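You operate a simulated robot arm through the tools that you are given. There is no shell and no other tool. Be economical: measure what you need, move in short steps, check, and stop when the job is done.

You are at the controls of a simulated two-armed robot. One attempt, no reset.

## Task
Sand the rough patch off the beige block, then wax its top.
Fine: use the orange sanding pad; clear wax on the black grip pad; sanding pad and grip pad go back, the tin is closed. A coat counts when it lies all over at full strength: go over it till it gets no stronger. What is to be rubbed or washed off counts as gone when no trace of it is left.

The check looks at the end state, three seconds after you hand in, the way a careful person would. Anything else that was tipped, shoved, dropped, spilled or broken makes it a failure.

## Robot
Two 7-joint arms with two-finger parallel grippers on one trunk, on a base that drives. Base frame: it is fixed to the floor where the robot stands at the start and does not move with it; the origin is under the middle of the robot, x ahead of it, y to its left, z up. Readings come in m, rad, newtons and seconds.
The left shoulder is at the start at [-0.082, 0.119, 0.851], the right one opposite. With the tool pointing down near the work surface each hand reaches from about 0.1 to 0.58 m from the robot's upright axis, wherever it stands, measured 20 degrees to its own side. Places, roughly: beige block (11x6x3 cm) [0.5, 0, 0.9]. Payload 3.43 kg a hand.
The TCP of each hand is the grasp point between the finger pads, 0.03 m short of the fingertips. In the tool frame z runs along the fingers and y along their closing line. The gripper opens to 0.094 m. The fingers are 0.028 m wide and 0.01 m thick; the gripper's body (0.05 by 0.096 m) begins 0.055 m behind the TCP.
Orientation is that of the tool frame in the base frame, as [roll, pitch, yaw] about the fixed x, y, z axes, in that order (R = Rz(yaw) Ry(pitch) Rx(roll)). With the fingers straight down and closing along the base's y, the tool's x points along the base's -x, its y along +y and its z along -z.

## Interface
- The arms move only by the tool arm_command. It takes "left_commands", "right_commands" or both (then of equal length, played together; a hand with none holds still); each is text: rows parted by semicolons, each of 7 numbers parted by spaces: the shift along the base's x, y, z in m, then the turn, a rotation vector about the base's x, y, z in rad, then the finger opening in m, from 0 to 0.094. In form: dx dy dz wx wy wz jaw; .... A call has 1 to 12 rows; each row shifts and turns the commanded pose from where the row before left it. Rows are played at 5 a second. More than 0.05 m and 0.15 rad between two rows, or a gripper value outside its range, and nothing of the call is played. Where a pose cannot be reached the arm comes as near as it can. A force on the tool above 40 N (or 10 N above the force at the start of the call, whichever is more), or a blocked arm, ends the call early, and 0.2 s more pass. Each finger travels about 0.153 m/s and halts on what it meets, pressing with about 28 N; the grip force reading is that of the motor and also rises with nothing between the fingers. The clock runs only during rows and for 0.2 s after the last one: add rows that do not move to give the fingers time. The reply holds the time, the measured pose of the TCP, the force on the tool along the base axes, the opening and the grip force, in the units named above and with some noise, with the torque about the TCP (base axes, N m) and any sound that the robot's microphone picked up.
- Cameras (640 x 400 px; columns grow to the right, rows downward): "scene" is now at [0.0255, -0.0127, 1.5711]; the picture's right is [-0.16, -0.99, 0.00], its down [-0.69, 0.11, -0.71] and it looks along [0.71, -0.11, -0.70] (base axes); focal length 271 px, centre (320, 200). "left" rides on the left gripper at [0.076, -0.014, -0.102] in its tool frame; the picture's right is [0.18, 0.98, 0.00], its down [-0.75, 0.14, -0.64] and it looks along [-0.63, 0.12, 0.77] (tool axes); focal length 243 px, centre (320, 200). "right" rides on the right gripper at [0.076, 0.014, -0.102] in its tool frame; the picture's right is [-0.18, 0.98, 0.00], its down [-0.75, -0.14, -0.64] and it looks along [-0.63, -0.12, 0.77] (tool axes); focal length 243 px, centre (320, 200). There is no depth. A picture from a camera that has moved, and an enlarged one, comes with that camera's place and axes in the base frame and with its lens. The place of the scene camera against the robot may be out by one fixed shift of up to 0.018 m in any direction.
- snapshot(camera): a new picture of that camera. It takes no simulated time.
- raise_lower(by): slides the trunk up (or, below 0, down) by that many m; the arms and the scene camera ride with it, the base frame stays. It gives what a move gives, with no picture.
- steer(legs): drives the robot by 1 to 6 legs, each [ahead, left, turn to the left] in m, m and rad, along the robot's own axes; the way and the turn of a leg run together, so that a leg with both is an arc; at most 1.5 m and 3.142 rad a leg. The arms and the cameras ride along, it lands a little off, and it stops where it bumps. It gives what a move gives.
- aim_head(pan, tilt): turns the head with the scene camera to pan (to the left, within 2.496 rad either way) and tilt (down, from -0.506 to 1.204), counted from straight ahead of the robot. It gives what a move gives.
- zoom(camera, box): a new picture of the part [left, top, right, bottom] of that camera's present view, enlarged. It takes no simulated time.
- finish_job(): hands the job in; it is judged then, once.

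Go step by step. Nothing tells you exact positions but the pictures and the camera data: compare them with the known pose of the tool, close in by small moves and look again before you grip or let go. The budget is 120 turns and 100 pictures, counting those below and the enlarged ones. Unless the task says otherwise, let go and move clear before handing in, and close with one line.

The tools are called after ">>>" by a JSON object that holds its "api" and its "payload". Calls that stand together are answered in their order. arm_command: Moves the arms, as the interface text tells. Its arguments: {"type":"object","properties":{"left_commands":{"type":"string"},"right_commands":{"type":"string"}},"required":[]} The other tools are called the same way: raise_lower (by) slides the trunk up or down; steer (legs) drives the base; aim_head (pan, tilt) turns the head that bears the scene camera; snapshot (camera) takes a picture; zoom (camera, box) takes an enlarged picture of a part of a camera's view; finish_job () hands the job in.

At the start:

```text
t: 0.0
left_eef_pos: [0.2823, 0.0976, 1.238]
left_orientation: [3.141, 0.001, 3.141]
left_contact_force: [0.0, -0.4, 0.7]
left_wrist_torque: [-0.01, -0.03, -0.02]
left_width: 0.0941
left_gripper_force: 0.1
right_eef_pos: [0.3062, -0.1967, 1.2398]
right_orientation: [-3.14, 0.0, -3.141]
right_contact_force: [0.5, 1.5, 0.5]
right_wrist_torque: [0.02, 0.02, 0.0]
right_width: 0.094
right_gripper_force: 0.1
trunk travel left (down, up): [-0.275, 0.06]
robot x, y, heading: [0.0003, -0.0037, -0.003]
head pan, tilt: [-0.157, 0.775]
```

scene: 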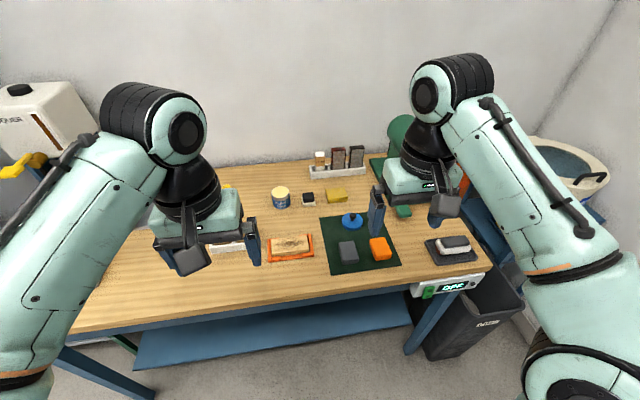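
right: 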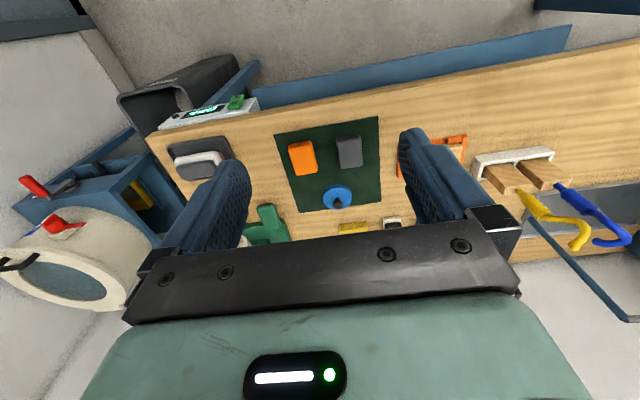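
left: 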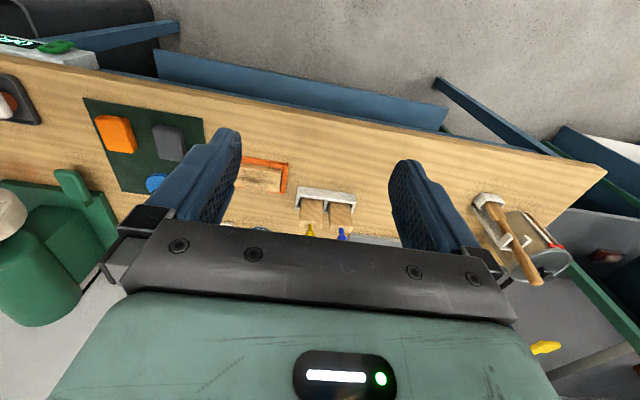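

I see the bench with the block in an orange tray, a green mat with an orange pad, a grey pad and a blue knob, and tins behind. I'll take enlarged views first to identify everything.

>>> {"api": "zoom", "payload": {"camera": "scene", "box": [240, 140, 400, 280]}}

>>> {"api": "zoom", "payload": {"camera": "scene", "box": [360, 140, 520, 300]}}

>>> {"api": "zoom", "payload": {"camera": "right", "box": [140, 90, 460, 260]}}

```text
2.86 times, centred on (320, 210) of scene
camera zoom: at [0.0255, -0.0127, 1.5711], right [-0.16, -0.99, 0.0], down [-0.69, 0.11, -0.71], along [0.71, -0.11, -0.7], focal length 775 px, centre (320, 171)
```

zoom: 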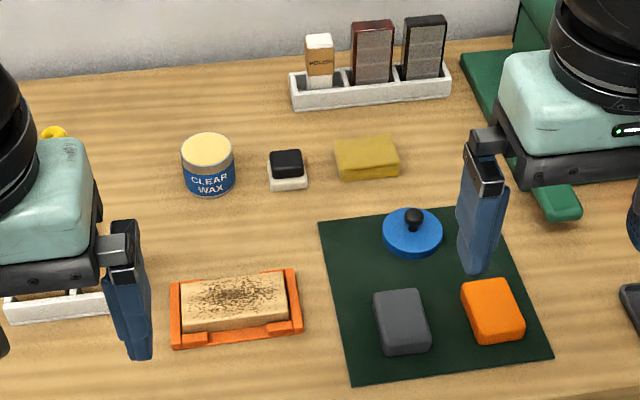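

```text
2.50 times, centred on (440, 220) of scene
camera zoom: at [0.0255, -0.0127, 1.5711], right [-0.16, -0.99, 0.0], down [-0.69, 0.11, -0.71], along [0.71, -0.11, -0.7], focal length 678 px, centre (20, 150)
```

zoom: 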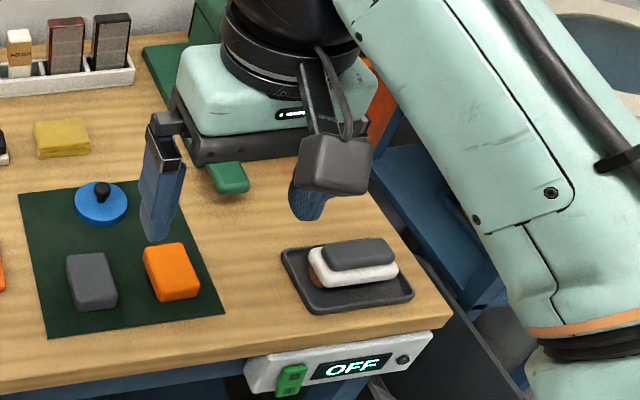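

```text
2.00 times, centred on (300, 175) of right
camera zoom: at [0.2278, -0.1813, 1.3437], right [0.18, 0.98, 0.0], down [0.75, -0.14, 0.64], along [0.63, -0.12, -0.77], focal length 485 px, centre (360, 250)
```

zoom: 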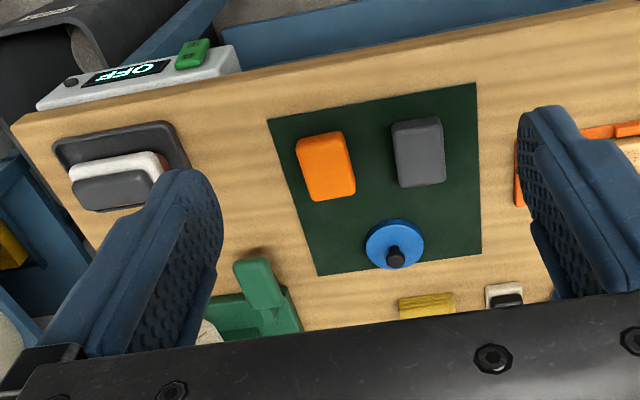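

The lid of the wax tin seems to be the blue disc on the mat; candidates for the grip pad are the small black-topped pad by the tin and the one in the tray at the right. I'll look closer.

>>> {"api": "zoom", "payload": {"camera": "scene", "box": [420, 220, 490, 264]}}

>>> {"api": "zoom", "payload": {"camera": "scene", "box": [264, 176, 354, 232]}}

>>> {"api": "zoom", "payload": {"camera": "scene", "box": [256, 220, 406, 280]}}

>>> {"api": "zoom", "payload": {"camera": "left", "box": [60, 80, 380, 270]}}

```text
9.09 times, centred on (455, 242) of scene
camera zoom: at [0.0255, -0.0127, 1.5711], right [-0.16, -0.99, 0.0], down [-0.69, 0.11, -0.71], along [0.71, -0.11, -0.7], focal length 2465 px, centre (-907, -182)
```

zoom: 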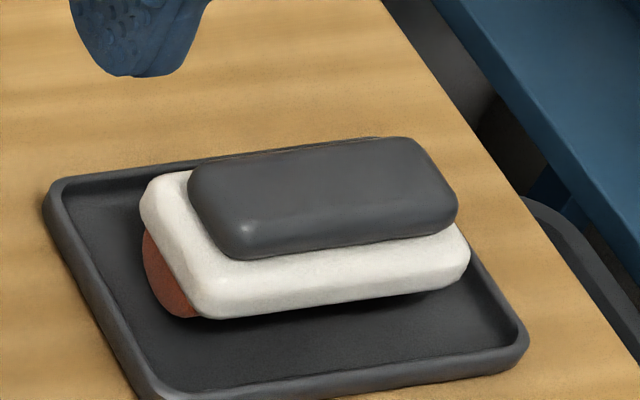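

```text
7.11 times, centred on (309, 204) of scene
camera zoom: at [0.0255, -0.0127, 1.5711], right [-0.16, -0.99, 0.0], down [-0.69, 0.11, -0.71], along [0.71, -0.11, -0.7], focal length 1928 px, centre (398, 172)
```

zoom: 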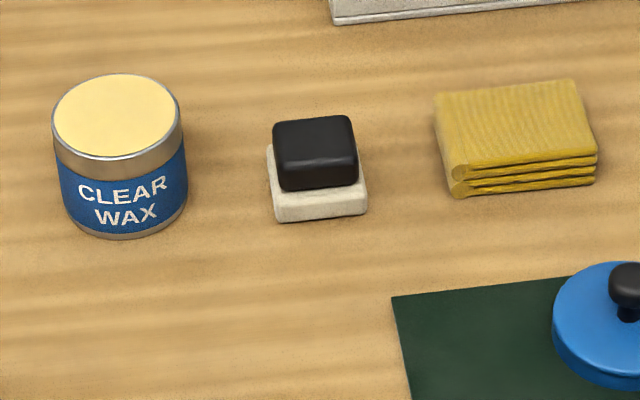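

```text
4.27 times, centred on (331, 250) of scene
camera zoom: at [0.0255, -0.0127, 1.5711], right [-0.16, -0.99, 0.0], down [-0.69, 0.11, -0.71], along [0.71, -0.11, -0.7], focal length 1157 px, centre (273, -13)
```

zoom: 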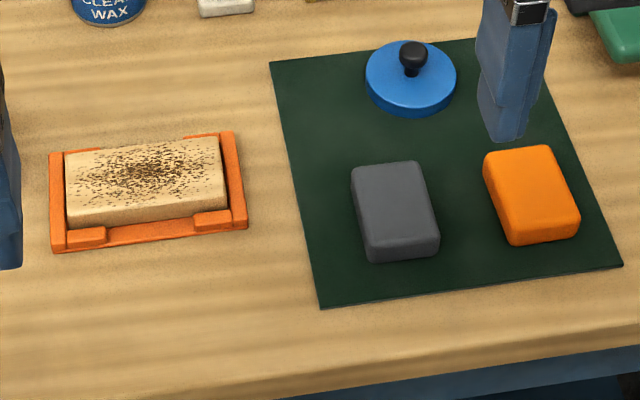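

```text
2.00 times, centred on (220, 175) of left
camera zoom: at [0.2057, 0.084, 1.3385], right [-0.18, 0.98, 0.0], down [0.75, 0.14, 0.64], along [0.63, 0.12, -0.77], focal length 485 px, centre (520, 250)
```

zoom: 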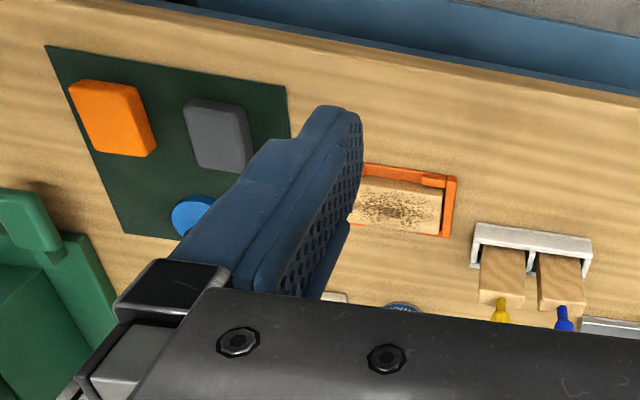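

The tin stands open with its blue lid on the mat, and the small pad with the black grip is the applicator. The tin and applicator are about 0.7 m away, beyond reach, so I need to drive ahead; first I check the clearance under the bench.

>>> {"api": "aim_head", "payload": {"pan": 0, "tilt": 1.2}}

>>> {"api": "snapshot", "payload": {"camera": "scene"}}

```text
t: 0.9
left_eef_pos: [0.2807, 0.0975, 1.2372]
left_orientation: [3.141, -0.001, -3.142]
left_contact_force: [0.4, -0.7, -0.3]
left_wrist_torque: [-0.02, 0.01, -0.03]
left_width: 0.0939
left_gripper_force: 0.1
right_eef_pos: [0.3052, -0.1974, 1.2394]
right_orientation: [3.141, -0.001, 3.14]
right_contact_force: [-0.3, 0.0, -0.6]
right_wrist_torque: [-0.03, 0.01, 0.06]
right_width: 0.0941
right_gripper_force: 0.1
trunk travel left (down, up): [-0.275, 0.06]
robot x, y, heading: [-0.004, -0.0048, -0.003]
head pan, tilt: [0.0, 1.201]
```

```text
89 pictures are left
camera scene: at [0.0007, 0.0001, 1.5414], right [0.0, -1.0, 0.0], down [-0.93, 0.0, -0.36], along [0.36, 0.0, -0.93], focal length 271 px, centre (320, 200)
```

scene: 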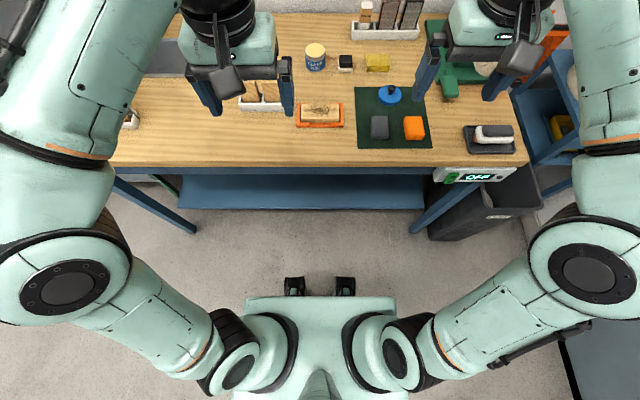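

There is about 0.2 m of free floor between the robot's feet and the bench. I drive ahead 0.15 m.

>>> {"api": "steer", "payload": {"legs": [[0.15, 0, 0]]}}

>>> {"api": "aim_head", "payload": {"pan": -0.1, "tilt": 1.0}}

>>> {"api": "snapshot", "payload": {"camera": "scene"}}

>>> {"api": "snapshot", "payload": {"camera": "right"}}

```text
t: 2.2
left_eef_pos: [0.4277, 0.0973, 1.2365]
left_orientation: [3.141, -0.002, -3.139]
left_contact_force: [0.0, 0.2, 0.1]
left_wrist_torque: [0.0, 0.03, -0.03]
left_width: 0.0938
left_gripper_force: 0.1
right_eef_pos: [0.4526, -0.1957, 1.2396]
right_orientation: [3.141, 0.001, -3.141]
right_contact_force: [0.8, 0.8, -0.5]
right_wrist_torque: [-0.01, 0.0, -0.01]
right_width: 0.0939
right_gripper_force: 0.0
trunk travel left (down, up): [-0.275, 0.06]
robot x, y, heading: [0.1497, 0.002, 0.004]
head pan, tilt: [0.0, 1.201]
```

```text
t: 3.0
left_eef_pos: [0.4273, 0.0984, 1.2366]
left_orientation: [-3.141, 0.0, -3.139]
left_contact_force: [-0.7, -0.7, -0.2]
left_wrist_torque: [0.0, -0.01, 0.03]
left_width: 0.0942
left_gripper_force: 0.1
right_eef_pos: [0.4536, -0.1967, 1.2414]
right_orientation: [3.141, 0.002, 3.141]
right_contact_force: [0.2, -0.3, 0.1]
right_wrist_torque: [0.02, -0.01, 0.01]
right_width: 0.094
right_gripper_force: 0.0
trunk travel left (down, up): [-0.275, 0.06]
robot x, y, heading: [0.1462, 0.0001, 0.004]
head pan, tilt: [-0.099, 1.0]
```

```text
88 pictures are left
camera scene: at [0.1614, -0.0067, 1.5539], right [-0.1, -1.0, 0.0], down [-0.84, 0.08, -0.54], along [0.54, -0.05, -0.84], focal length 271 px, centre (320, 200)
```

scene: 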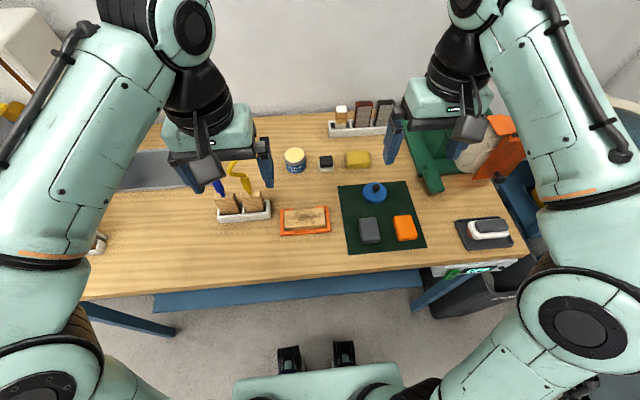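

```text
87 pictures are left
camera right: at [0.3753, -0.1809, 1.3437], right [0.18, 0.98, 0.0], down [0.75, -0.14, 0.64], along [0.63, -0.12, -0.77], focal length 243 px, centre (320, 200)
```

right: 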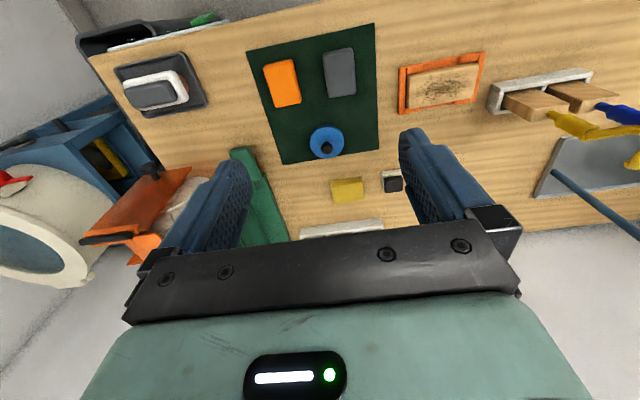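

From two wrist views the orange pad top is at about (0.478, -0.266, 0.884) and the block top centre at about (0.52, 0.003, 0.90). I lower the right hand above the orange pad and look again.

>>> {"api": "arm_command", "payload": {"right_commands": "0.008 -0.023 -0.045 0 0 0 0.094; 0.008 -0.023 -0.045 0 0 0 0.094; 0.008 -0.023 -0.045 0 0 0 0.094; 0 0 -0.045 0 0 0 0.094; 0 0 0 0 0 0 0.094"}}

>>> {"api": "snapshot", "payload": {"camera": "right"}}

>>> {"api": "snapshot", "payload": {"camera": "scene"}}

```text
refused: row 1 steps farther than a row can; nothing moved
```

```text
86 pictures are left
camera right: at [0.3753, -0.1809, 1.3437], right [0.18, 0.98, 0.0], down [0.75, -0.14, 0.64], along [0.63, -0.12, -0.77], focal length 243 px, centre (320, 200)
```

right: 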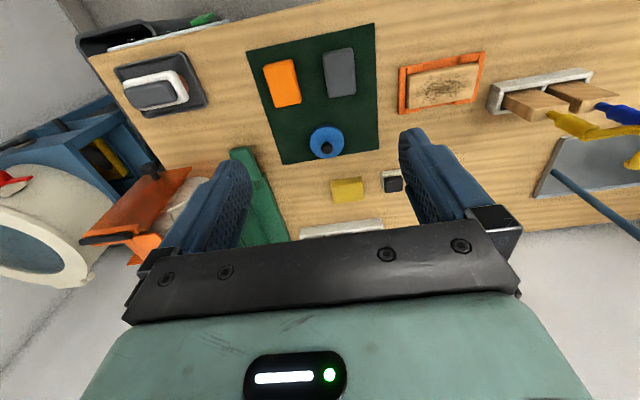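

```text
85 pictures are left
camera scene: at [0.1614, -0.0067, 1.5539], right [-0.1, -1.0, 0.0], down [-0.84, 0.08, -0.54], along [0.54, -0.05, -0.84], focal length 271 px, centre (320, 200)
```

scene: 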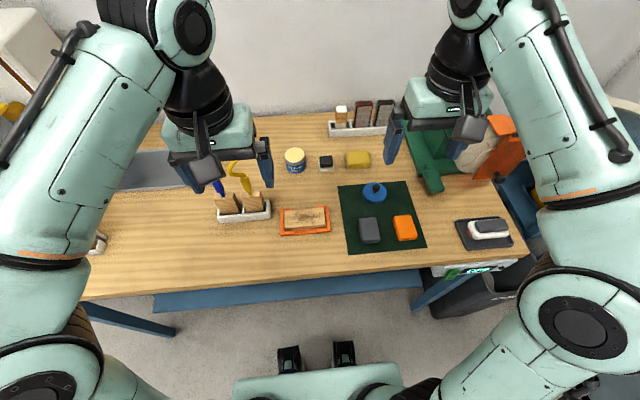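

The row was too long and nothing moved; I repeat it with shorter rows.

>>> {"api": "arm_command", "payload": {"right_commands": "0.006 -0.018 -0.038 0 0 0 0.094; 0.006 -0.018 -0.038 0 0 0 0.094; 0.006 -0.018 -0.038 0 0 0 0.094; 0.006 -0.015 -0.038 0 0 0 0.094; 0 0 -0.03 0 0 0 0.094; 0 0 0 0 0 0 0.094"}}

>>> {"api": "snapshot", "payload": {"camera": "right"}}

>>> {"api": "snapshot", "payload": {"camera": "scene"}}

```text
t: 4.4
left_eef_pos: [0.4284, 0.0973, 1.237]
left_orientation: [-3.141, 0.001, -3.138]
left_contact_force: [0.0, 0.2, -0.3]
left_wrist_torque: [-0.03, 0.01, 0.02]
left_width: 0.0939
left_gripper_force: 0.2
right_eef_pos: [0.479, -0.2648, 1.0595]
right_orientation: [-3.141, 0.002, 3.142]
right_contact_force: [0.0, -0.7, 0.3]
right_wrist_torque: [-0.02, -0.03, -0.01]
right_width: 0.0942
right_gripper_force: 0.1
trunk travel left (down, up): [-0.275, 0.06]
robot x, y, heading: [0.1492, 0.0012, 0.007]
head pan, tilt: [-0.099, 1.0]
```

```text
84 pictures are left
camera right: at [0.4, -0.2497, 1.1632], right [0.18, 0.98, 0.0], down [0.75, -0.14, 0.64], along [0.63, -0.12, -0.77], focal length 243 px, centre (320, 200)
```

right: 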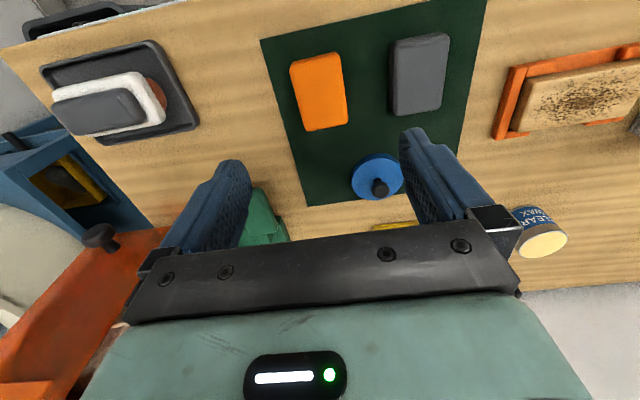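

```text
83 pictures are left
camera scene: at [0.1614, -0.0067, 1.554], right [-0.1, -1.0, 0.0], down [-0.84, 0.08, -0.54], along [0.54, -0.05, -0.84], focal length 271 px, centre (320, 200)
```

scene: 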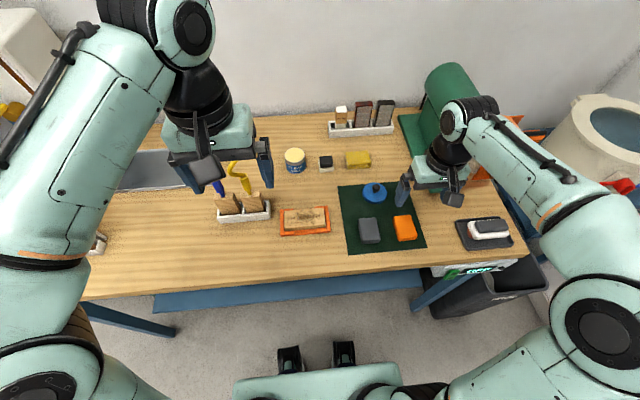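

The pad is about 5 cm wide across y, 7 cm along x and not rotated, centred near (0.479, -0.265). I lower to just above it and look again.

>>> {"api": "arm_command", "payload": {"right_commands": "0 0 -0.04 0 0 0 0.094; 0 0 -0.04 0 0 0 0.094; 0 0 -0.035 0 0 0 0.094; 0 0 0 0 0 0 0.094"}}

>>> {"api": "snapshot", "payload": {"camera": "right"}}

>>> {"api": "zoom", "payload": {"camera": "scene", "box": [330, 160, 490, 260]}}

```text
t: 5.4
left_eef_pos: [0.4279, 0.0977, 1.2374]
left_orientation: [-3.141, 0.0, -3.141]
left_contact_force: [-0.5, 0.8, 0.7]
left_wrist_torque: [0.01, 0.0, 0.0]
left_width: 0.0941
left_gripper_force: 0.0
right_eef_pos: [0.4766, -0.2643, 0.9461]
right_orientation: [-3.141, 0.0, 3.14]
right_contact_force: [0.1, -0.3, 0.1]
right_wrist_torque: [0.01, 0.03, 0.03]
right_width: 0.094
right_gripper_force: 0.1
trunk travel left (down, up): [-0.275, 0.06]
robot x, y, heading: [0.1501, -0.0002, 0.001]
head pan, tilt: [-0.099, 1.0]
```

```text
82 pictures are left
camera right: at [0.3989, -0.2486, 1.0484], right [0.18, 0.98, 0.0], down [0.75, -0.14, 0.64], along [0.63, -0.12, -0.77], focal length 243 px, centre (320, 200)
```

right: 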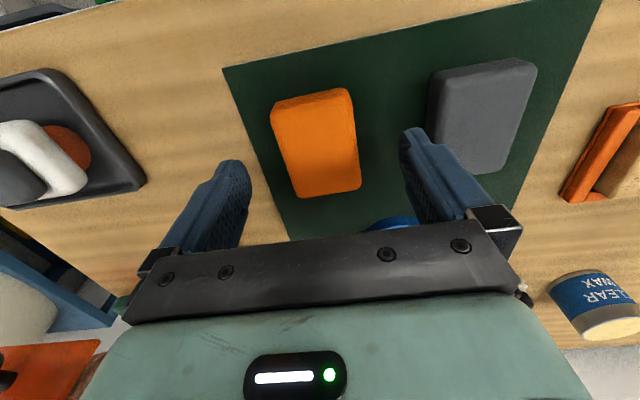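

```text
4.00 times, centred on (410, 210) of scene
camera zoom: at [0.1613, -0.0066, 1.554], right [-0.1, -1.0, 0.0], down [-0.84, 0.08, -0.54], along [0.54, -0.05, -0.84], focal length 1084 px, centre (-40, 160)
```

zoom: 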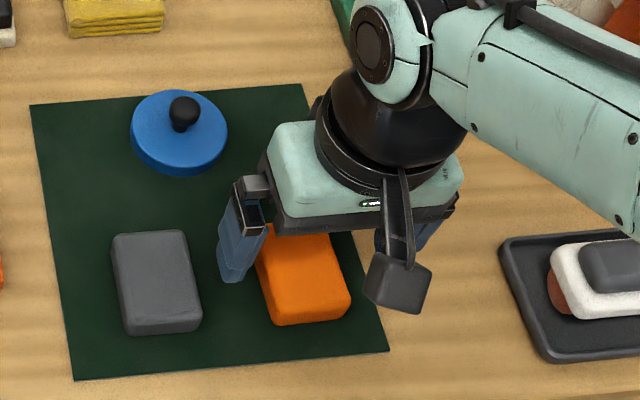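

The mat lies at about z 0.878 and the pad top at about 0.90. I lower so the fingertips pass some 14 mm below the pad top, then close.

>>> {"api": "arm_command", "payload": {"right_commands": "0.003 0.002 -0.015 0 0 0 0.094; 0 0 -0.010 0 0 0 0.094; 0 0 -0.005 0 0 0 0.094; 0 0 0 0 0 0 0.094"}}

>>> {"api": "snapshot", "payload": {"camera": "right"}}

>>> {"api": "zoom", "payload": {"camera": "scene", "box": [370, 190, 450, 250]}}

```text
t: 6.4
left_eef_pos: [0.4289, 0.0981, 1.2369]
left_orientation: [3.141, 0.0, -3.141]
left_contact_force: [0.6, -0.3, 0.5]
left_wrist_torque: [0.01, -0.03, -0.01]
left_width: 0.0942
left_gripper_force: 0.0
right_eef_pos: [0.4796, -0.2622, 0.9144]
right_orientation: [-3.14, 0.0, 3.141]
right_contact_force: [-0.4, 0.0, 1.4]
right_wrist_torque: [-0.08, 0.06, -0.06]
right_width: 0.094
right_gripper_force: 0.3
trunk travel left (down, up): [-0.275, 0.06]
robot x, y, heading: [0.1493, -0.0003, 0.003]
head pan, tilt: [-0.099, 1.0]
```

```text
80 pictures are left
camera right: at [0.4026, -0.2464, 1.0177], right [0.18, 0.98, 0.0], down [0.75, -0.14, 0.64], along [0.63, -0.12, -0.77], focal length 243 px, centre (320, 200)
```

right: 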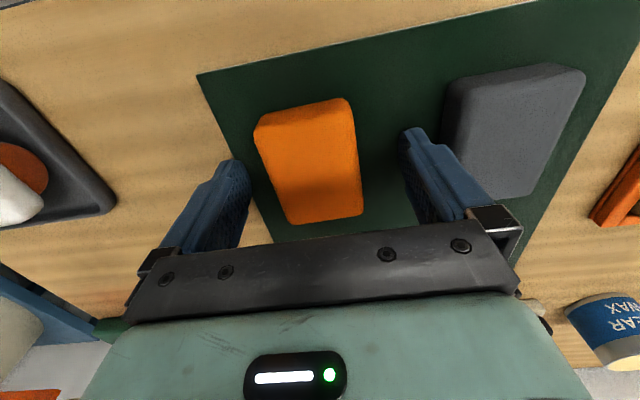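

```text
6.67 times, centred on (410, 220) of scene
camera zoom: at [0.1613, -0.0066, 1.554], right [-0.1, -1.0, 0.0], down [-0.84, 0.08, -0.54], along [0.54, -0.05, -0.84], focal length 1807 px, centre (-280, 67)
```

zoom: 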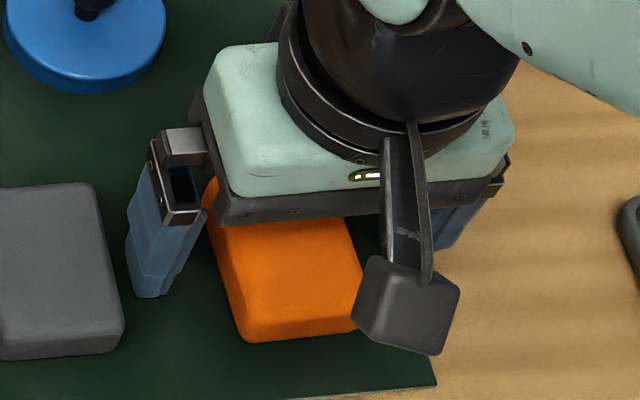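

The fingers straddle the orange pad close to the mat. I raise 2 mm and close.

>>> {"api": "arm_command", "payload": {"right_commands": "0 0 0.002 0 0 0 0.07; 0 0 0 0 0 0 0.045; 0 0 0 0 0 0 0.03; 0 0 0 0 0 0 0.03; 0 0 0 0 0 0 0.03"}}

>>> {"api": "snapshot", "payload": {"camera": "right"}}

```text
t: 7.6
left_eef_pos: [0.4286, 0.0964, 1.2363]
left_orientation: [3.14, 0.0, -3.14]
left_contact_force: [0.1, -0.2, 0.6]
left_wrist_torque: [0.0, 0.0, 0.03]
left_width: 0.0942
left_gripper_force: 0.0
right_eef_pos: [0.481, -0.2631, 0.916]
right_orientation: [-3.141, 0.0, 3.141]
right_contact_force: [1.1, 1.1, 0.6]
right_wrist_torque: [0.0, -0.01, 0.0]
right_width: 0.0485
right_gripper_force: 28.0
trunk travel left (down, up): [-0.275, 0.06]
robot x, y, heading: [0.1472, -0.0047, 0.002]
head pan, tilt: [-0.099, 1.0]
```

```text
78 pictures are left
camera right: at [0.4026, -0.2469, 1.0196], right [0.18, 0.98, 0.0], down [0.75, -0.14, 0.64], along [0.63, -0.12, -0.77], focal length 243 px, centre (320, 200)
```

right: 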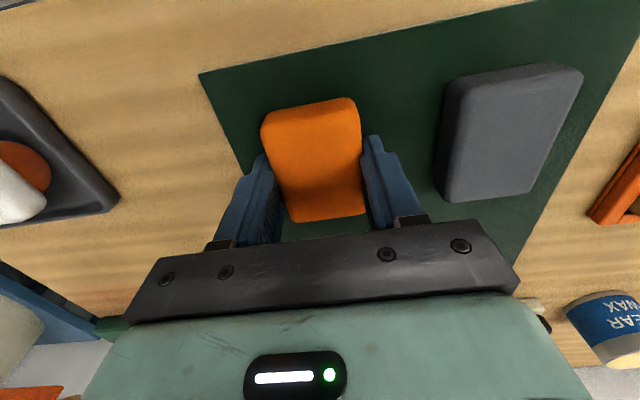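

The orange pad is gripped at 48 mm. I lift it, move the left hand out of the way, and carry the pad toward the block.

>>> {"api": "arm_command", "payload": {"right_commands": "0 0 0.03 0 0 0 0.03; 0 0 0.035 0 0 0 0.03; 0 0 0.035 0 0 0 0.03; 0.004 0.042 0 0 0 0 0.03; 0.005 0.045 0 0 0 0 0.03; 0.005 0.045 0 0 0 0 0.03; 0.005 0.045 0 0 0 0 0.03; 0.005 0.045 0 0 0 0 0.03; 0.005 0.04 0 0 0 0 0.03; 0 0 0 0 0 0 0.03", "left_commands": "0 0.04 0 0 0 0 0.094; 0 0.04 0 0 0 0 0.094; 0 0.04 0 0 0 0 0.094; 0 0.03 0 0 0 0 0.094; 0 0 0 0 0 0 0.094; 0 0 0 0 0 0 0.094; 0 0 0 0 0 0 0.094; 0 0 0 0 0 0 0.094; 0 0 0 0 0 0 0.094; 0 0 0 0 0 0 0.094"}}

>>> {"api": "snapshot", "payload": {"camera": "right"}}

>>> {"api": "snapshot", "payload": {"camera": "scene"}}

>>> {"api": "snapshot", "payload": {"camera": "left"}}

```text
t: 9.8
left_eef_pos: [0.4297, 0.2464, 1.2371]
left_orientation: [3.141, 0.001, -3.141]
left_contact_force: [-0.2, -0.2, 0.6]
left_wrist_torque: [0.0, -0.01, 0.01]
left_width: 0.0943
left_gripper_force: 0.1
right_eef_pos: [0.5073, -0.002, 1.0153]
right_orientation: [3.14, 0.004, 3.142]
right_contact_force: [-0.1, -0.8, -0.4]
right_wrist_torque: [0.02, 0.0, -0.04]
right_width: 0.0486
right_gripper_force: 27.7
trunk travel left (down, up): [-0.275, 0.06]
robot x, y, heading: [0.1415, -0.0002, 0.003]
head pan, tilt: [-0.099, 1.0]
```

```text
77 pictures are left
camera right: at [0.43, 0.0133, 1.1185], right [0.18, 0.98, 0.0], down [0.75, -0.14, 0.64], along [0.63, -0.12, -0.77], focal length 243 px, centre (320, 200)
```

right: 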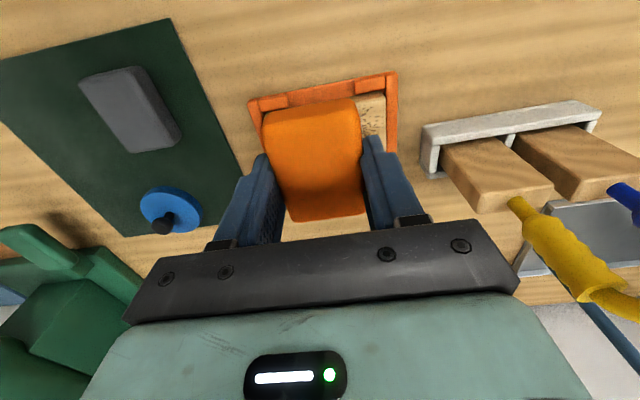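

```text
76 pictures are left
camera scene: at [0.1613, -0.0075, 1.5539], right [-0.1, -1.0, 0.0], down [-0.84, 0.08, -0.54], along [0.54, -0.05, -0.84], focal length 271 px, centre (320, 200)
```

scene: 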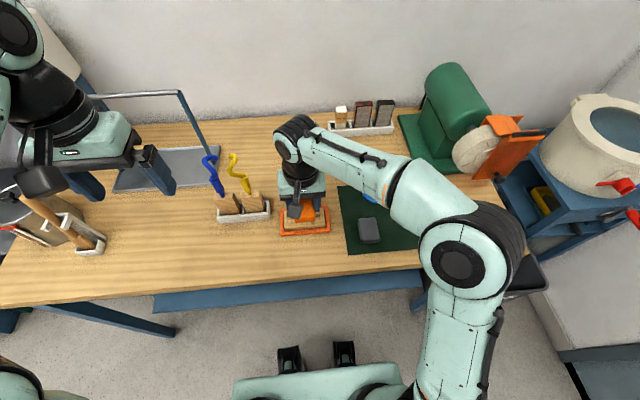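

```text
75 pictures are left
camera left: at [0.3536, 0.2321, 1.3386], right [-0.18, 0.98, 0.0], down [0.75, 0.14, 0.64], along [0.63, 0.12, -0.77], focal length 243 px, centre (320, 200)
```

left: 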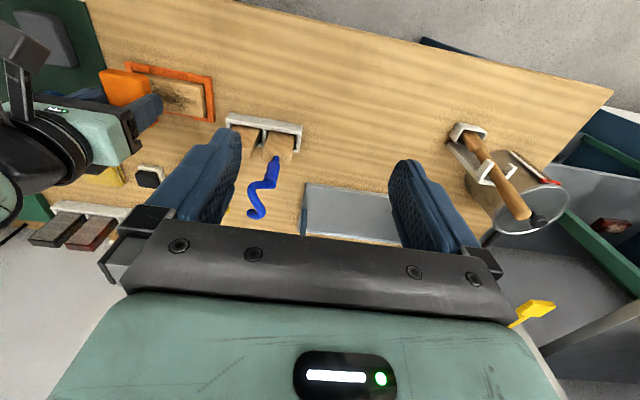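

I see the block in its fixture from the left hand's camera; an enlarged view gives me its exact extent.

>>> {"api": "zoom", "payload": {"camera": "left", "box": [90, 50, 230, 137]}}

>>> {"api": "zoom", "payload": {"camera": "scene", "box": [260, 180, 350, 240]}}

```text
4.57 times, centred on (160, 94) of left
camera zoom: at [0.3536, 0.2321, 1.3386], right [-0.18, 0.98, 0.0], down [0.75, 0.14, 0.64], along [0.63, 0.12, -0.77], focal length 1109 px, centre (1051, 687)
```

zoom: 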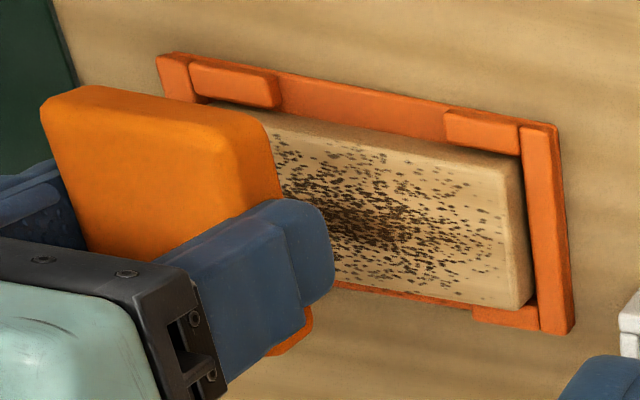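

```text
6.67 times, centred on (305, 210) of scene
camera zoom: at [0.1613, -0.0075, 1.5539], right [-0.1, -1.0, 0.0], down [-0.84, 0.08, -0.54], along [0.54, -0.05, -0.84], focal length 1807 px, centre (420, 133)
```

zoom: 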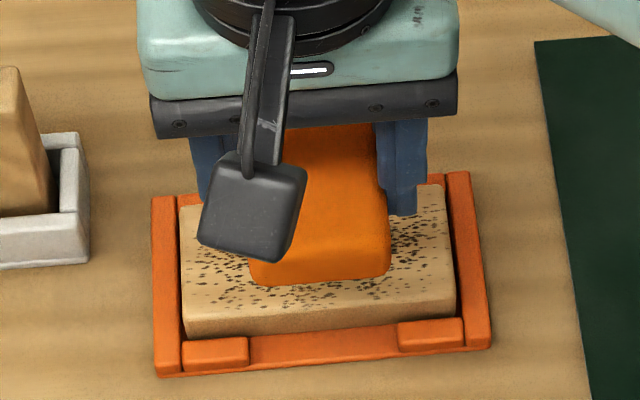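

The block top spans about x 0.501–0.561, y -0.05–0.06 at z ≈ 0.906, aligned with the axes. I centre the pad above it and lower until I feel contact.

>>> {"api": "arm_command", "payload": {"right_commands": "0.024 0.007 -0.03 0 0 0 0.03; 0 0 -0.03 0 0 0 0.03; 0 0 -0.004 0 0 0 0.03; 0 0 -0.004 0 0 0 0.03; 0 0 -0.003 0 0 0 0.03; 0 0 0 0 0 0 0.03"}}

>>> {"api": "zoom", "payload": {"camera": "left", "box": [90, 50, 230, 137]}}

```text
t: 11.2
left_eef_pos: [0.4285, 0.2456, 1.2373]
left_orientation: [3.141, 0.0, -3.141]
left_contact_force: [0.3, 0.3, -0.1]
left_wrist_torque: [-0.02, -0.03, -0.01]
left_width: 0.094
left_gripper_force: 0.0
right_eef_pos: [0.5322, 0.0061, 0.9452]
right_orientation: [3.142, 0.0, 3.14]
right_contact_force: [-0.1, -0.5, -0.8]
right_wrist_torque: [0.03, 0.01, 0.01]
right_width: 0.0484
right_gripper_force: 28.0
trunk travel left (down, up): [-0.275, 0.06]
robot x, y, heading: [0.1456, -0.0016, 0.002]
head pan, tilt: [-0.099, 1.0]
```

```text
4.57 times, centred on (160, 94) of left
camera zoom: at [0.3538, 0.2328, 1.3385], right [-0.19, 0.98, 0.0], down [0.75, 0.14, 0.64], along [0.63, 0.12, -0.77], focal length 1109 px, centre (1051, 687)
```

zoom: 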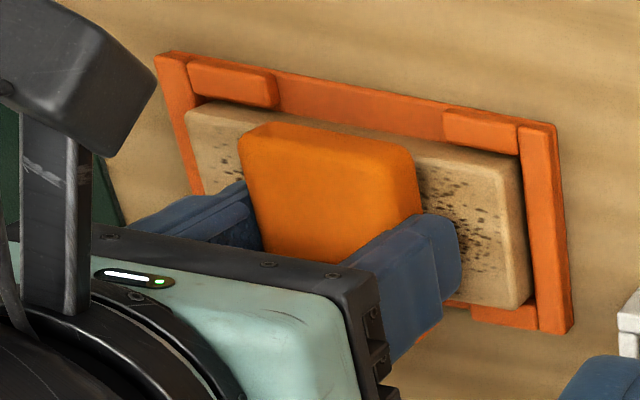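

No contact yet at 0.945; I continue down in 2 mm steps.

>>> {"api": "arm_command", "payload": {"right_commands": "0 0 -0.002 0 0 0 0.03; 0 0 -0.002 0 0 0 0.03; 0 0 -0.002 0 0 0 0.03; 0 0 0 0 0 0 0.03"}}

```text
t: 12.2
left_eef_pos: [0.429, 0.2467, 1.237]
left_orientation: [3.141, -0.001, -3.14]
left_contact_force: [-0.1, 1.0, 0.0]
left_wrist_torque: [0.02, -0.01, 0.01]
left_width: 0.094
left_gripper_force: 0.0
right_eef_pos: [0.5322, 0.006, 0.9388]
right_orientation: [-3.141, 0.002, 3.141]
right_contact_force: [0.9, -0.6, 0.1]
right_wrist_torque: [-0.01, -0.02, 0.03]
right_width: 0.0486
right_gripper_force: 28.0
trunk travel left (down, up): [-0.275, 0.06]
robot x, y, heading: [0.1482, -0.0005, 0.004]
head pan, tilt: [-0.099, 1.0]
```

>>> {"api": "arm_command", "payload": {"right_commands": "0 0 -0.002 0 0 0 0.03; 0 0 -0.002 0 0 0 0.03; 0 0 -0.002 0 0 0 0.03; 0 0 0 0 0 0 0.03"}}

>>> {"api": "zoom", "payload": {"camera": "left", "box": [90, 50, 230, 137]}}

```text
t: 13.3
left_eef_pos: [0.4278, 0.2461, 1.236]
left_orientation: [3.141, 0.0, -3.14]
left_contact_force: [0.4, -0.4, 0.0]
left_wrist_torque: [-0.02, -0.04, 0.03]
left_width: 0.094
left_gripper_force: 0.0
right_eef_pos: [0.5332, 0.0063, 0.9361]
right_orientation: [3.136, 0.008, 3.141]
right_contact_force: [-3.8, -2.1, 12.8]
right_wrist_torque: [-0.19, 0.24, -0.04]
right_width: 0.0486
right_gripper_force: 28.1
trunk travel left (down, up): [-0.275, 0.06]
robot x, y, heading: [0.1471, 0.0004, 0.0]
head pan, tilt: [-0.099, 1.0]
stopped in row 4 (right hand): the force on the tool passed its limit at 40 N (the readings are from after the stop); the commanded pose is now the measured one
```

```text
4.57 times, centred on (160, 94) of left
camera zoom: at [0.353, 0.2326, 1.3383], right [-0.19, 0.98, 0.0], down [0.75, 0.14, 0.64], along [0.63, 0.12, -0.77], focal length 1109 px, centre (1051, 687)
```

zoom: 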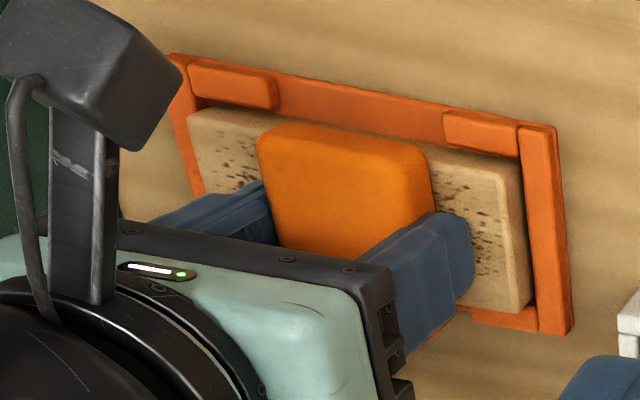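

Contact at about 0.936, now pressing with ~13 N. I begin sweeping along y.

>>> {"api": "arm_command", "payload": {"right_commands": "0 -0.012 0 0 0 0 0.03; 0 -0.012 0 0 0 0 0.03; 0 -0.012 0 0 0 0 0.03; 0 0.015 0 0 0 0 0.03; 0 0.015 0 0 0 0 0.03; 0 0.015 0 0 0 0 0.03; 0 0.015 0 0 0 0 0.03; 0 0.014 0 0 0 0 0.03; 0 -0.015 0 0 0 0 0.03; 0 -0.015 0 0 0 0 0.03; 0 -0.008 0 0 0 0 0.03"}}

>>> {"api": "zoom", "payload": {"camera": "left", "box": [90, 50, 230, 137]}}

```text
t: 15.7
left_eef_pos: [0.4277, 0.2472, 1.237]
left_orientation: [-3.14, 0.001, -3.141]
left_contact_force: [-0.1, 0.4, 0.3]
left_wrist_torque: [0.01, 0.0, 0.02]
left_width: 0.0936
left_gripper_force: 0.1
right_eef_pos: [0.5334, 0.0088, 0.9358]
right_orientation: [3.134, 0.01, -3.141]
right_contact_force: [-2.1, 13.1, 24.1]
right_wrist_torque: [0.0, 0.23, -0.1]
right_width: 0.0482
right_gripper_force: 28.5
trunk travel left (down, up): [-0.275, 0.06]
robot x, y, heading: [0.1481, 0.0038, -0.002]
head pan, tilt: [-0.099, 1.0]
```

```text
4.57 times, centred on (160, 94) of left
camera zoom: at [0.3521, 0.2347, 1.3385], right [-0.19, 0.98, 0.0], down [0.75, 0.14, 0.64], along [0.63, 0.12, -0.77], focal length 1109 px, centre (1051, 687)
```

zoom: 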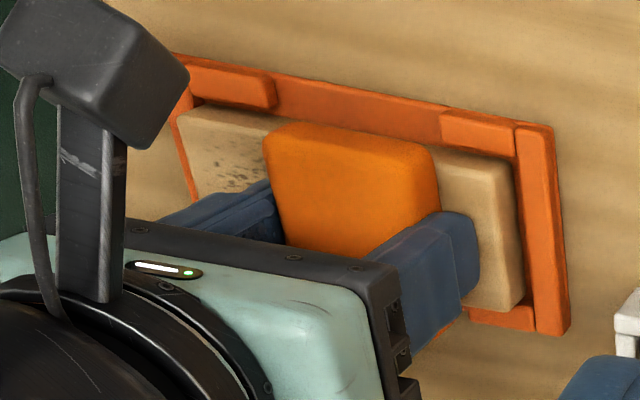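

Sanding works: the left-hand part is clean, traces remain on the right side. More sweeps, biased to that side.

>>> {"api": "arm_command", "payload": {"right_commands": "0 -0.014 0 0 0 0 0.03; 0 -0.014 0 0 0 0 0.03; 0 -0.014 0 0 0 0 0.03; 0 0.014 0 0 0 0 0.03; 0 -0.014 0 0 0 0 0.03; 0 0.014 0 0 0 0 0.03; 0 0.014 0 0 0 0 0.03; 0 0.014 0 0 0 0 0.03; 0 0.014 0 0 0 0 0.03; 0 0.014 0 0 0 0 0.03; 0 -0.014 0 0 0 0 0.03; 0 -0.014 0 0 0 0 0.03"}}

>>> {"api": "arm_command", "payload": {"right_commands": "0 -0.014 0 0 0 0 0.03; 0 -0.014 0 0 0 0 0.03; 0 -0.014 0 0 0 0 0.03; 0 0.014 0 0 0 0 0.03; 0 -0.014 0 0 0 0 0.03; 0 0.014 0 0 0 0 0.03; 0 0.014 0 0 0 0 0.03; 0 0.014 0 0 0 0 0.03; 0 0.014 0 0 0 0 0.03; 0 0 0.02 0 0 0 0.03; 0 0 0.04 0 0 0 0.03; 0 0 0.04 0 0 0 0.03"}}

>>> {"api": "zoom", "payload": {"camera": "left", "box": [90, 50, 230, 137]}}

>>> {"api": "zoom", "payload": {"camera": "scene", "box": [260, 180, 350, 240]}}

```text
t: 18.3
left_eef_pos: [0.4267, 0.2462, 1.2364]
left_orientation: [3.141, 0.003, -3.14]
left_contact_force: [-0.3, -0.2, 0.2]
left_wrist_torque: [0.03, 0.0, -0.03]
left_width: 0.094
left_gripper_force: 0.0
right_eef_pos: [0.5314, 0.0086, 0.9374]
right_orientation: [3.133, 0.01, -3.138]
right_contact_force: [-1.3, 10.1, 17.1]
right_wrist_torque: [0.0, 0.07, -0.06]
right_width: 0.0486
right_gripper_force: 27.7
trunk travel left (down, up): [-0.275, 0.06]
robot x, y, heading: [0.1506, 0.0016, 0.001]
head pan, tilt: [-0.099, 1.0]
```

```text
t: 19.8
left_eef_pos: [0.4297, 0.2469, 1.2371]
left_orientation: [3.141, 0.002, 3.141]
left_contact_force: [0.2, 0.3, -0.2]
left_wrist_torque: [-0.02, -0.01, 0.02]
left_width: 0.0942
left_gripper_force: 0.1
right_eef_pos: [0.5335, -0.0266, 0.9361]
right_orientation: [-3.136, 0.01, 3.132]
right_contact_force: [-3.1, -5.9, 12.1]
right_wrist_torque: [0.06, 0.28, 0.11]
right_width: 0.0487
right_gripper_force: 28.7
trunk travel left (down, up): [-0.275, 0.06]
robot x, y, heading: [0.1537, -0.0034, -0.001]
head pan, tilt: [-0.099, 1.0]
stopped in row 7 (right hand): the force on the tool passed its limit at 44 N (the readings are from after the stop); the commanded pose is now the measured one
```

```text
4.57 times, centred on (160, 94) of left
camera zoom: at [0.3533, 0.2326, 1.3383], right [-0.18, 0.98, 0.0], down [0.75, 0.14, 0.64], along [0.63, 0.12, -0.77], focal length 1109 px, centre (1051, 687)
```

zoom: 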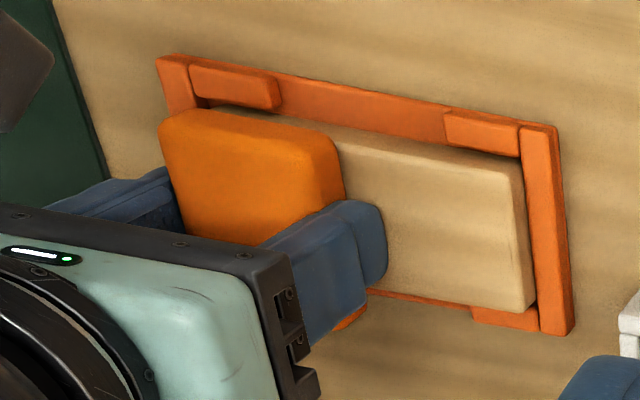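

```text
6.67 times, centred on (305, 210) of scene
camera zoom: at [0.1605, -0.0068, 1.5537], right [-0.1, -0.99, 0.0], down [-0.84, 0.08, -0.54], along [0.54, -0.05, -0.84], focal length 1807 px, centre (420, 133)
```

zoom: 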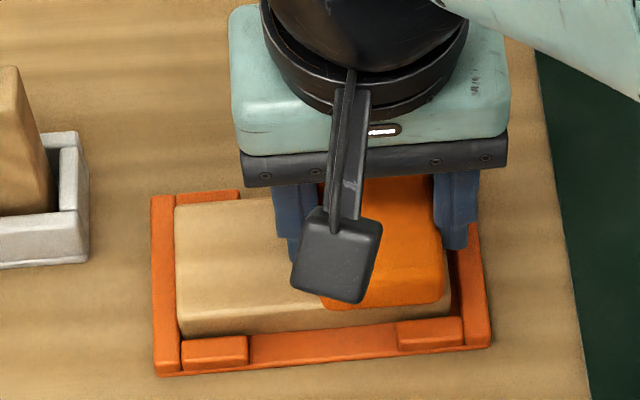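

Nothing left in the visible part. I lift and move the pad back over the mat to inspect the whole top.

>>> {"api": "arm_command", "payload": {"right_commands": "0 0 0.02 0 0 0 0.03; 0 0 0.03 0 0 0 0.03; -0.008 -0.042 0 0 0 0 0.03; -0.008 -0.045 0 0 0 0 0.03; -0.008 -0.045 0 0 0 0 0.03; -0.008 -0.045 0 0 0 0 0.03; -0.008 -0.035 0 0 0 0 0.03; -0.008 -0.025 0 0 0 0 0.03; 0 0 0 0 0 0 0.03; 0 0 0 0 0 0 0.03"}}

>>> {"api": "zoom", "payload": {"camera": "scene", "box": [260, 190, 350, 246]}}

>>> {"api": "zoom", "payload": {"camera": "left", "box": [90, 50, 230, 137]}}

>>> {"api": "snapshot", "payload": {"camera": "right"}}

```text
t: 22.0
left_eef_pos: [0.4294, 0.2454, 1.2371]
left_orientation: [-3.141, -0.001, -3.141]
left_contact_force: [-0.4, -0.2, -0.4]
left_wrist_torque: [0.0, 0.01, 0.01]
left_width: 0.094
left_gripper_force: 0.1
right_eef_pos: [0.4889, -0.2629, 0.9854]
right_orientation: [-3.135, 0.009, 3.133]
right_contact_force: [-0.7, -0.9, 0.1]
right_wrist_torque: [-0.02, 0.05, 0.0]
right_width: 0.0486
right_gripper_force: 28.1
trunk travel left (down, up): [-0.275, 0.06]
robot x, y, heading: [0.1466, 0.0032, -0.0]
head pan, tilt: [-0.099, 1.0]
```

```text
7.11 times, centred on (305, 218) of scene
camera zoom: at [0.1614, -0.0072, 1.5539], right [-0.1, -1.0, 0.0], down [-0.84, 0.08, -0.54], along [0.54, -0.05, -0.84], focal length 1928 px, centre (427, 72)
```

zoom: 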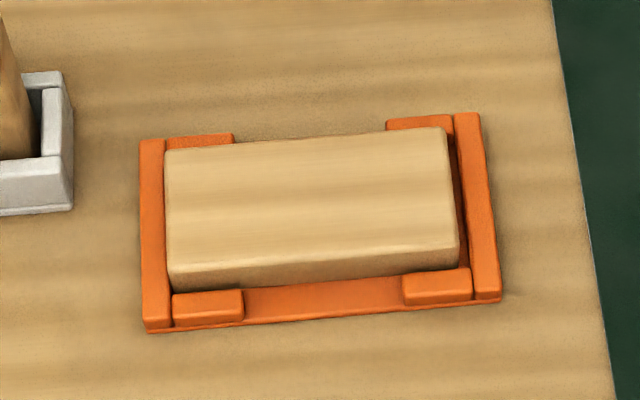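

```text
4.57 times, centred on (160, 94) of left
camera zoom: at [0.3539, 0.2322, 1.3385], right [-0.18, 0.98, 0.0], down [0.75, 0.14, 0.64], along [0.63, 0.12, -0.77], focal length 1109 px, centre (1051, 687)
```

zoom: 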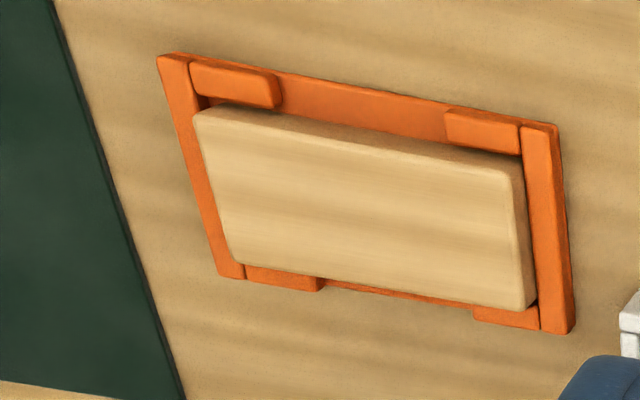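

```text
65 pictures are left
camera right: at [0.4108, -0.2458, 1.0887], right [0.19, 0.98, 0.0], down [0.75, -0.14, 0.65], along [0.64, -0.13, -0.76], focal length 243 px, centre (320, 200)
```

right: 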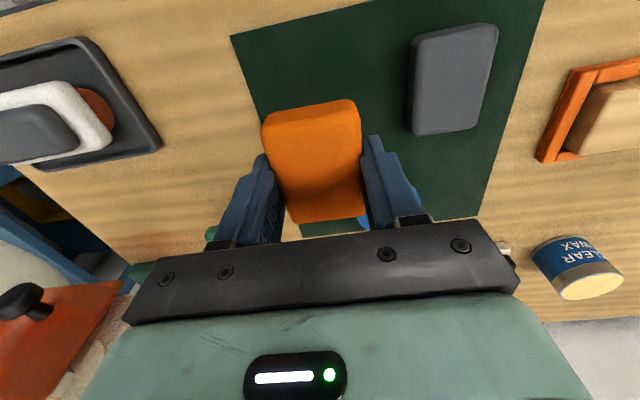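

The top is clean with no trace left. I set the orange pad back at its original spot, lowering until it rests on the mat.

>>> {"api": "arm_command", "payload": {"right_commands": "-0.008 0 -0.03 0.0066 0.009 0.0085 0.03; 0 0 -0.025 0 0 0 0.03; 0 0 -0.008 0 0 0 0.03; 0 0 -0.003 0 0 0 0.03; 0 0 -0.002 0 0 0 0.03; 0 0 0 0 0 0 0.03"}}

>>> {"api": "snapshot", "payload": {"camera": "right"}}

```text
t: 23.4
left_eef_pos: [0.4298, 0.2453, 1.2373]
left_orientation: [3.14, 0.001, 3.141]
left_contact_force: [-0.3, -0.3, 0.5]
left_wrist_torque: [0.03, -0.01, 0.0]
left_width: 0.094
left_gripper_force: 0.1
right_eef_pos: [0.4814, -0.262, 0.9175]
right_orientation: [3.141, 0.0, -3.139]
right_contact_force: [-0.5, -0.5, -0.8]
right_wrist_torque: [0.04, -0.02, 0.02]
right_width: 0.0486
right_gripper_force: 28.2
trunk travel left (down, up): [-0.275, 0.06]
robot x, y, heading: [0.1468, 0.0002, -0.003]
head pan, tilt: [-0.099, 1.0]
```

```text
64 pictures are left
camera right: at [0.4025, -0.2464, 1.0206], right [0.18, 0.98, 0.0], down [0.75, -0.14, 0.64], along [0.63, -0.12, -0.77], focal length 243 px, centre (320, 200)
```

right: 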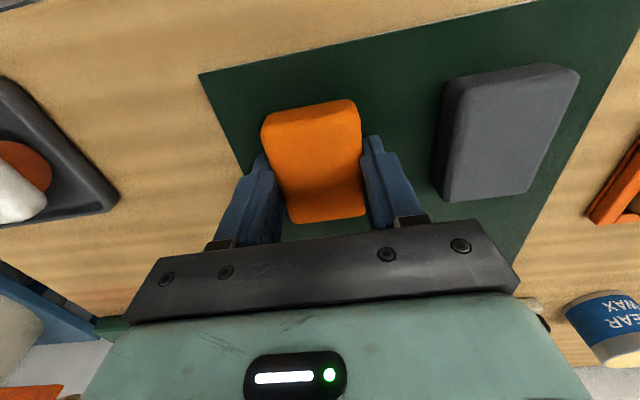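

It hovers about 1.5 mm above its old height; I lower that last bit, open moderately and rise.

>>> {"api": "arm_command", "payload": {"right_commands": "0 0 -0.001 0 0 0 0.03; 0 0 -0.001 0 0 0 0.03; 0 0 0 0 0 0 0.055; 0 0 0 0 0 0 0.07; 0 0 0 0 0 0 0.075; 0 0 0.03 0 0 0 0.075; 0 0 0.04 0 0 0 0.08; 0 0 0.04 0 0 0 0.08; 0 0 0.04 0 0 0 0.08; 0 0 0 0 0 0 0.08"}}

>>> {"api": "snapshot", "payload": {"camera": "right"}}

```text
t: 25.6
left_eef_pos: [0.4292, 0.2465, 1.2372]
left_orientation: [-3.141, 0.0, -3.14]
left_contact_force: [0.0, -0.2, 0.0]
left_wrist_torque: [0.03, 0.01, 0.0]
left_width: 0.0941
left_gripper_force: 0.0
right_eef_pos: [0.4775, -0.2609, 1.066]
right_orientation: [3.142, -0.002, -3.141]
right_contact_force: [0.1, 0.6, 0.6]
right_wrist_torque: [0.0, 0.02, -0.03]
right_width: 0.0799
right_gripper_force: 0.0
trunk travel left (down, up): [-0.275, 0.06]
robot x, y, heading: [0.148, -0.0018, 0.006]
head pan, tilt: [-0.099, 1.0]
```

```text
63 pictures are left
camera right: at [0.3996, -0.2455, 1.1694], right [0.18, 0.98, 0.0], down [0.75, -0.14, 0.64], along [0.63, -0.12, -0.77], focal length 243 px, centre (320, 200)
```

right: 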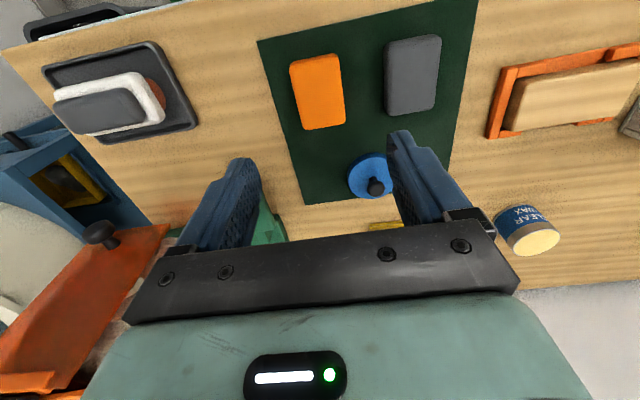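

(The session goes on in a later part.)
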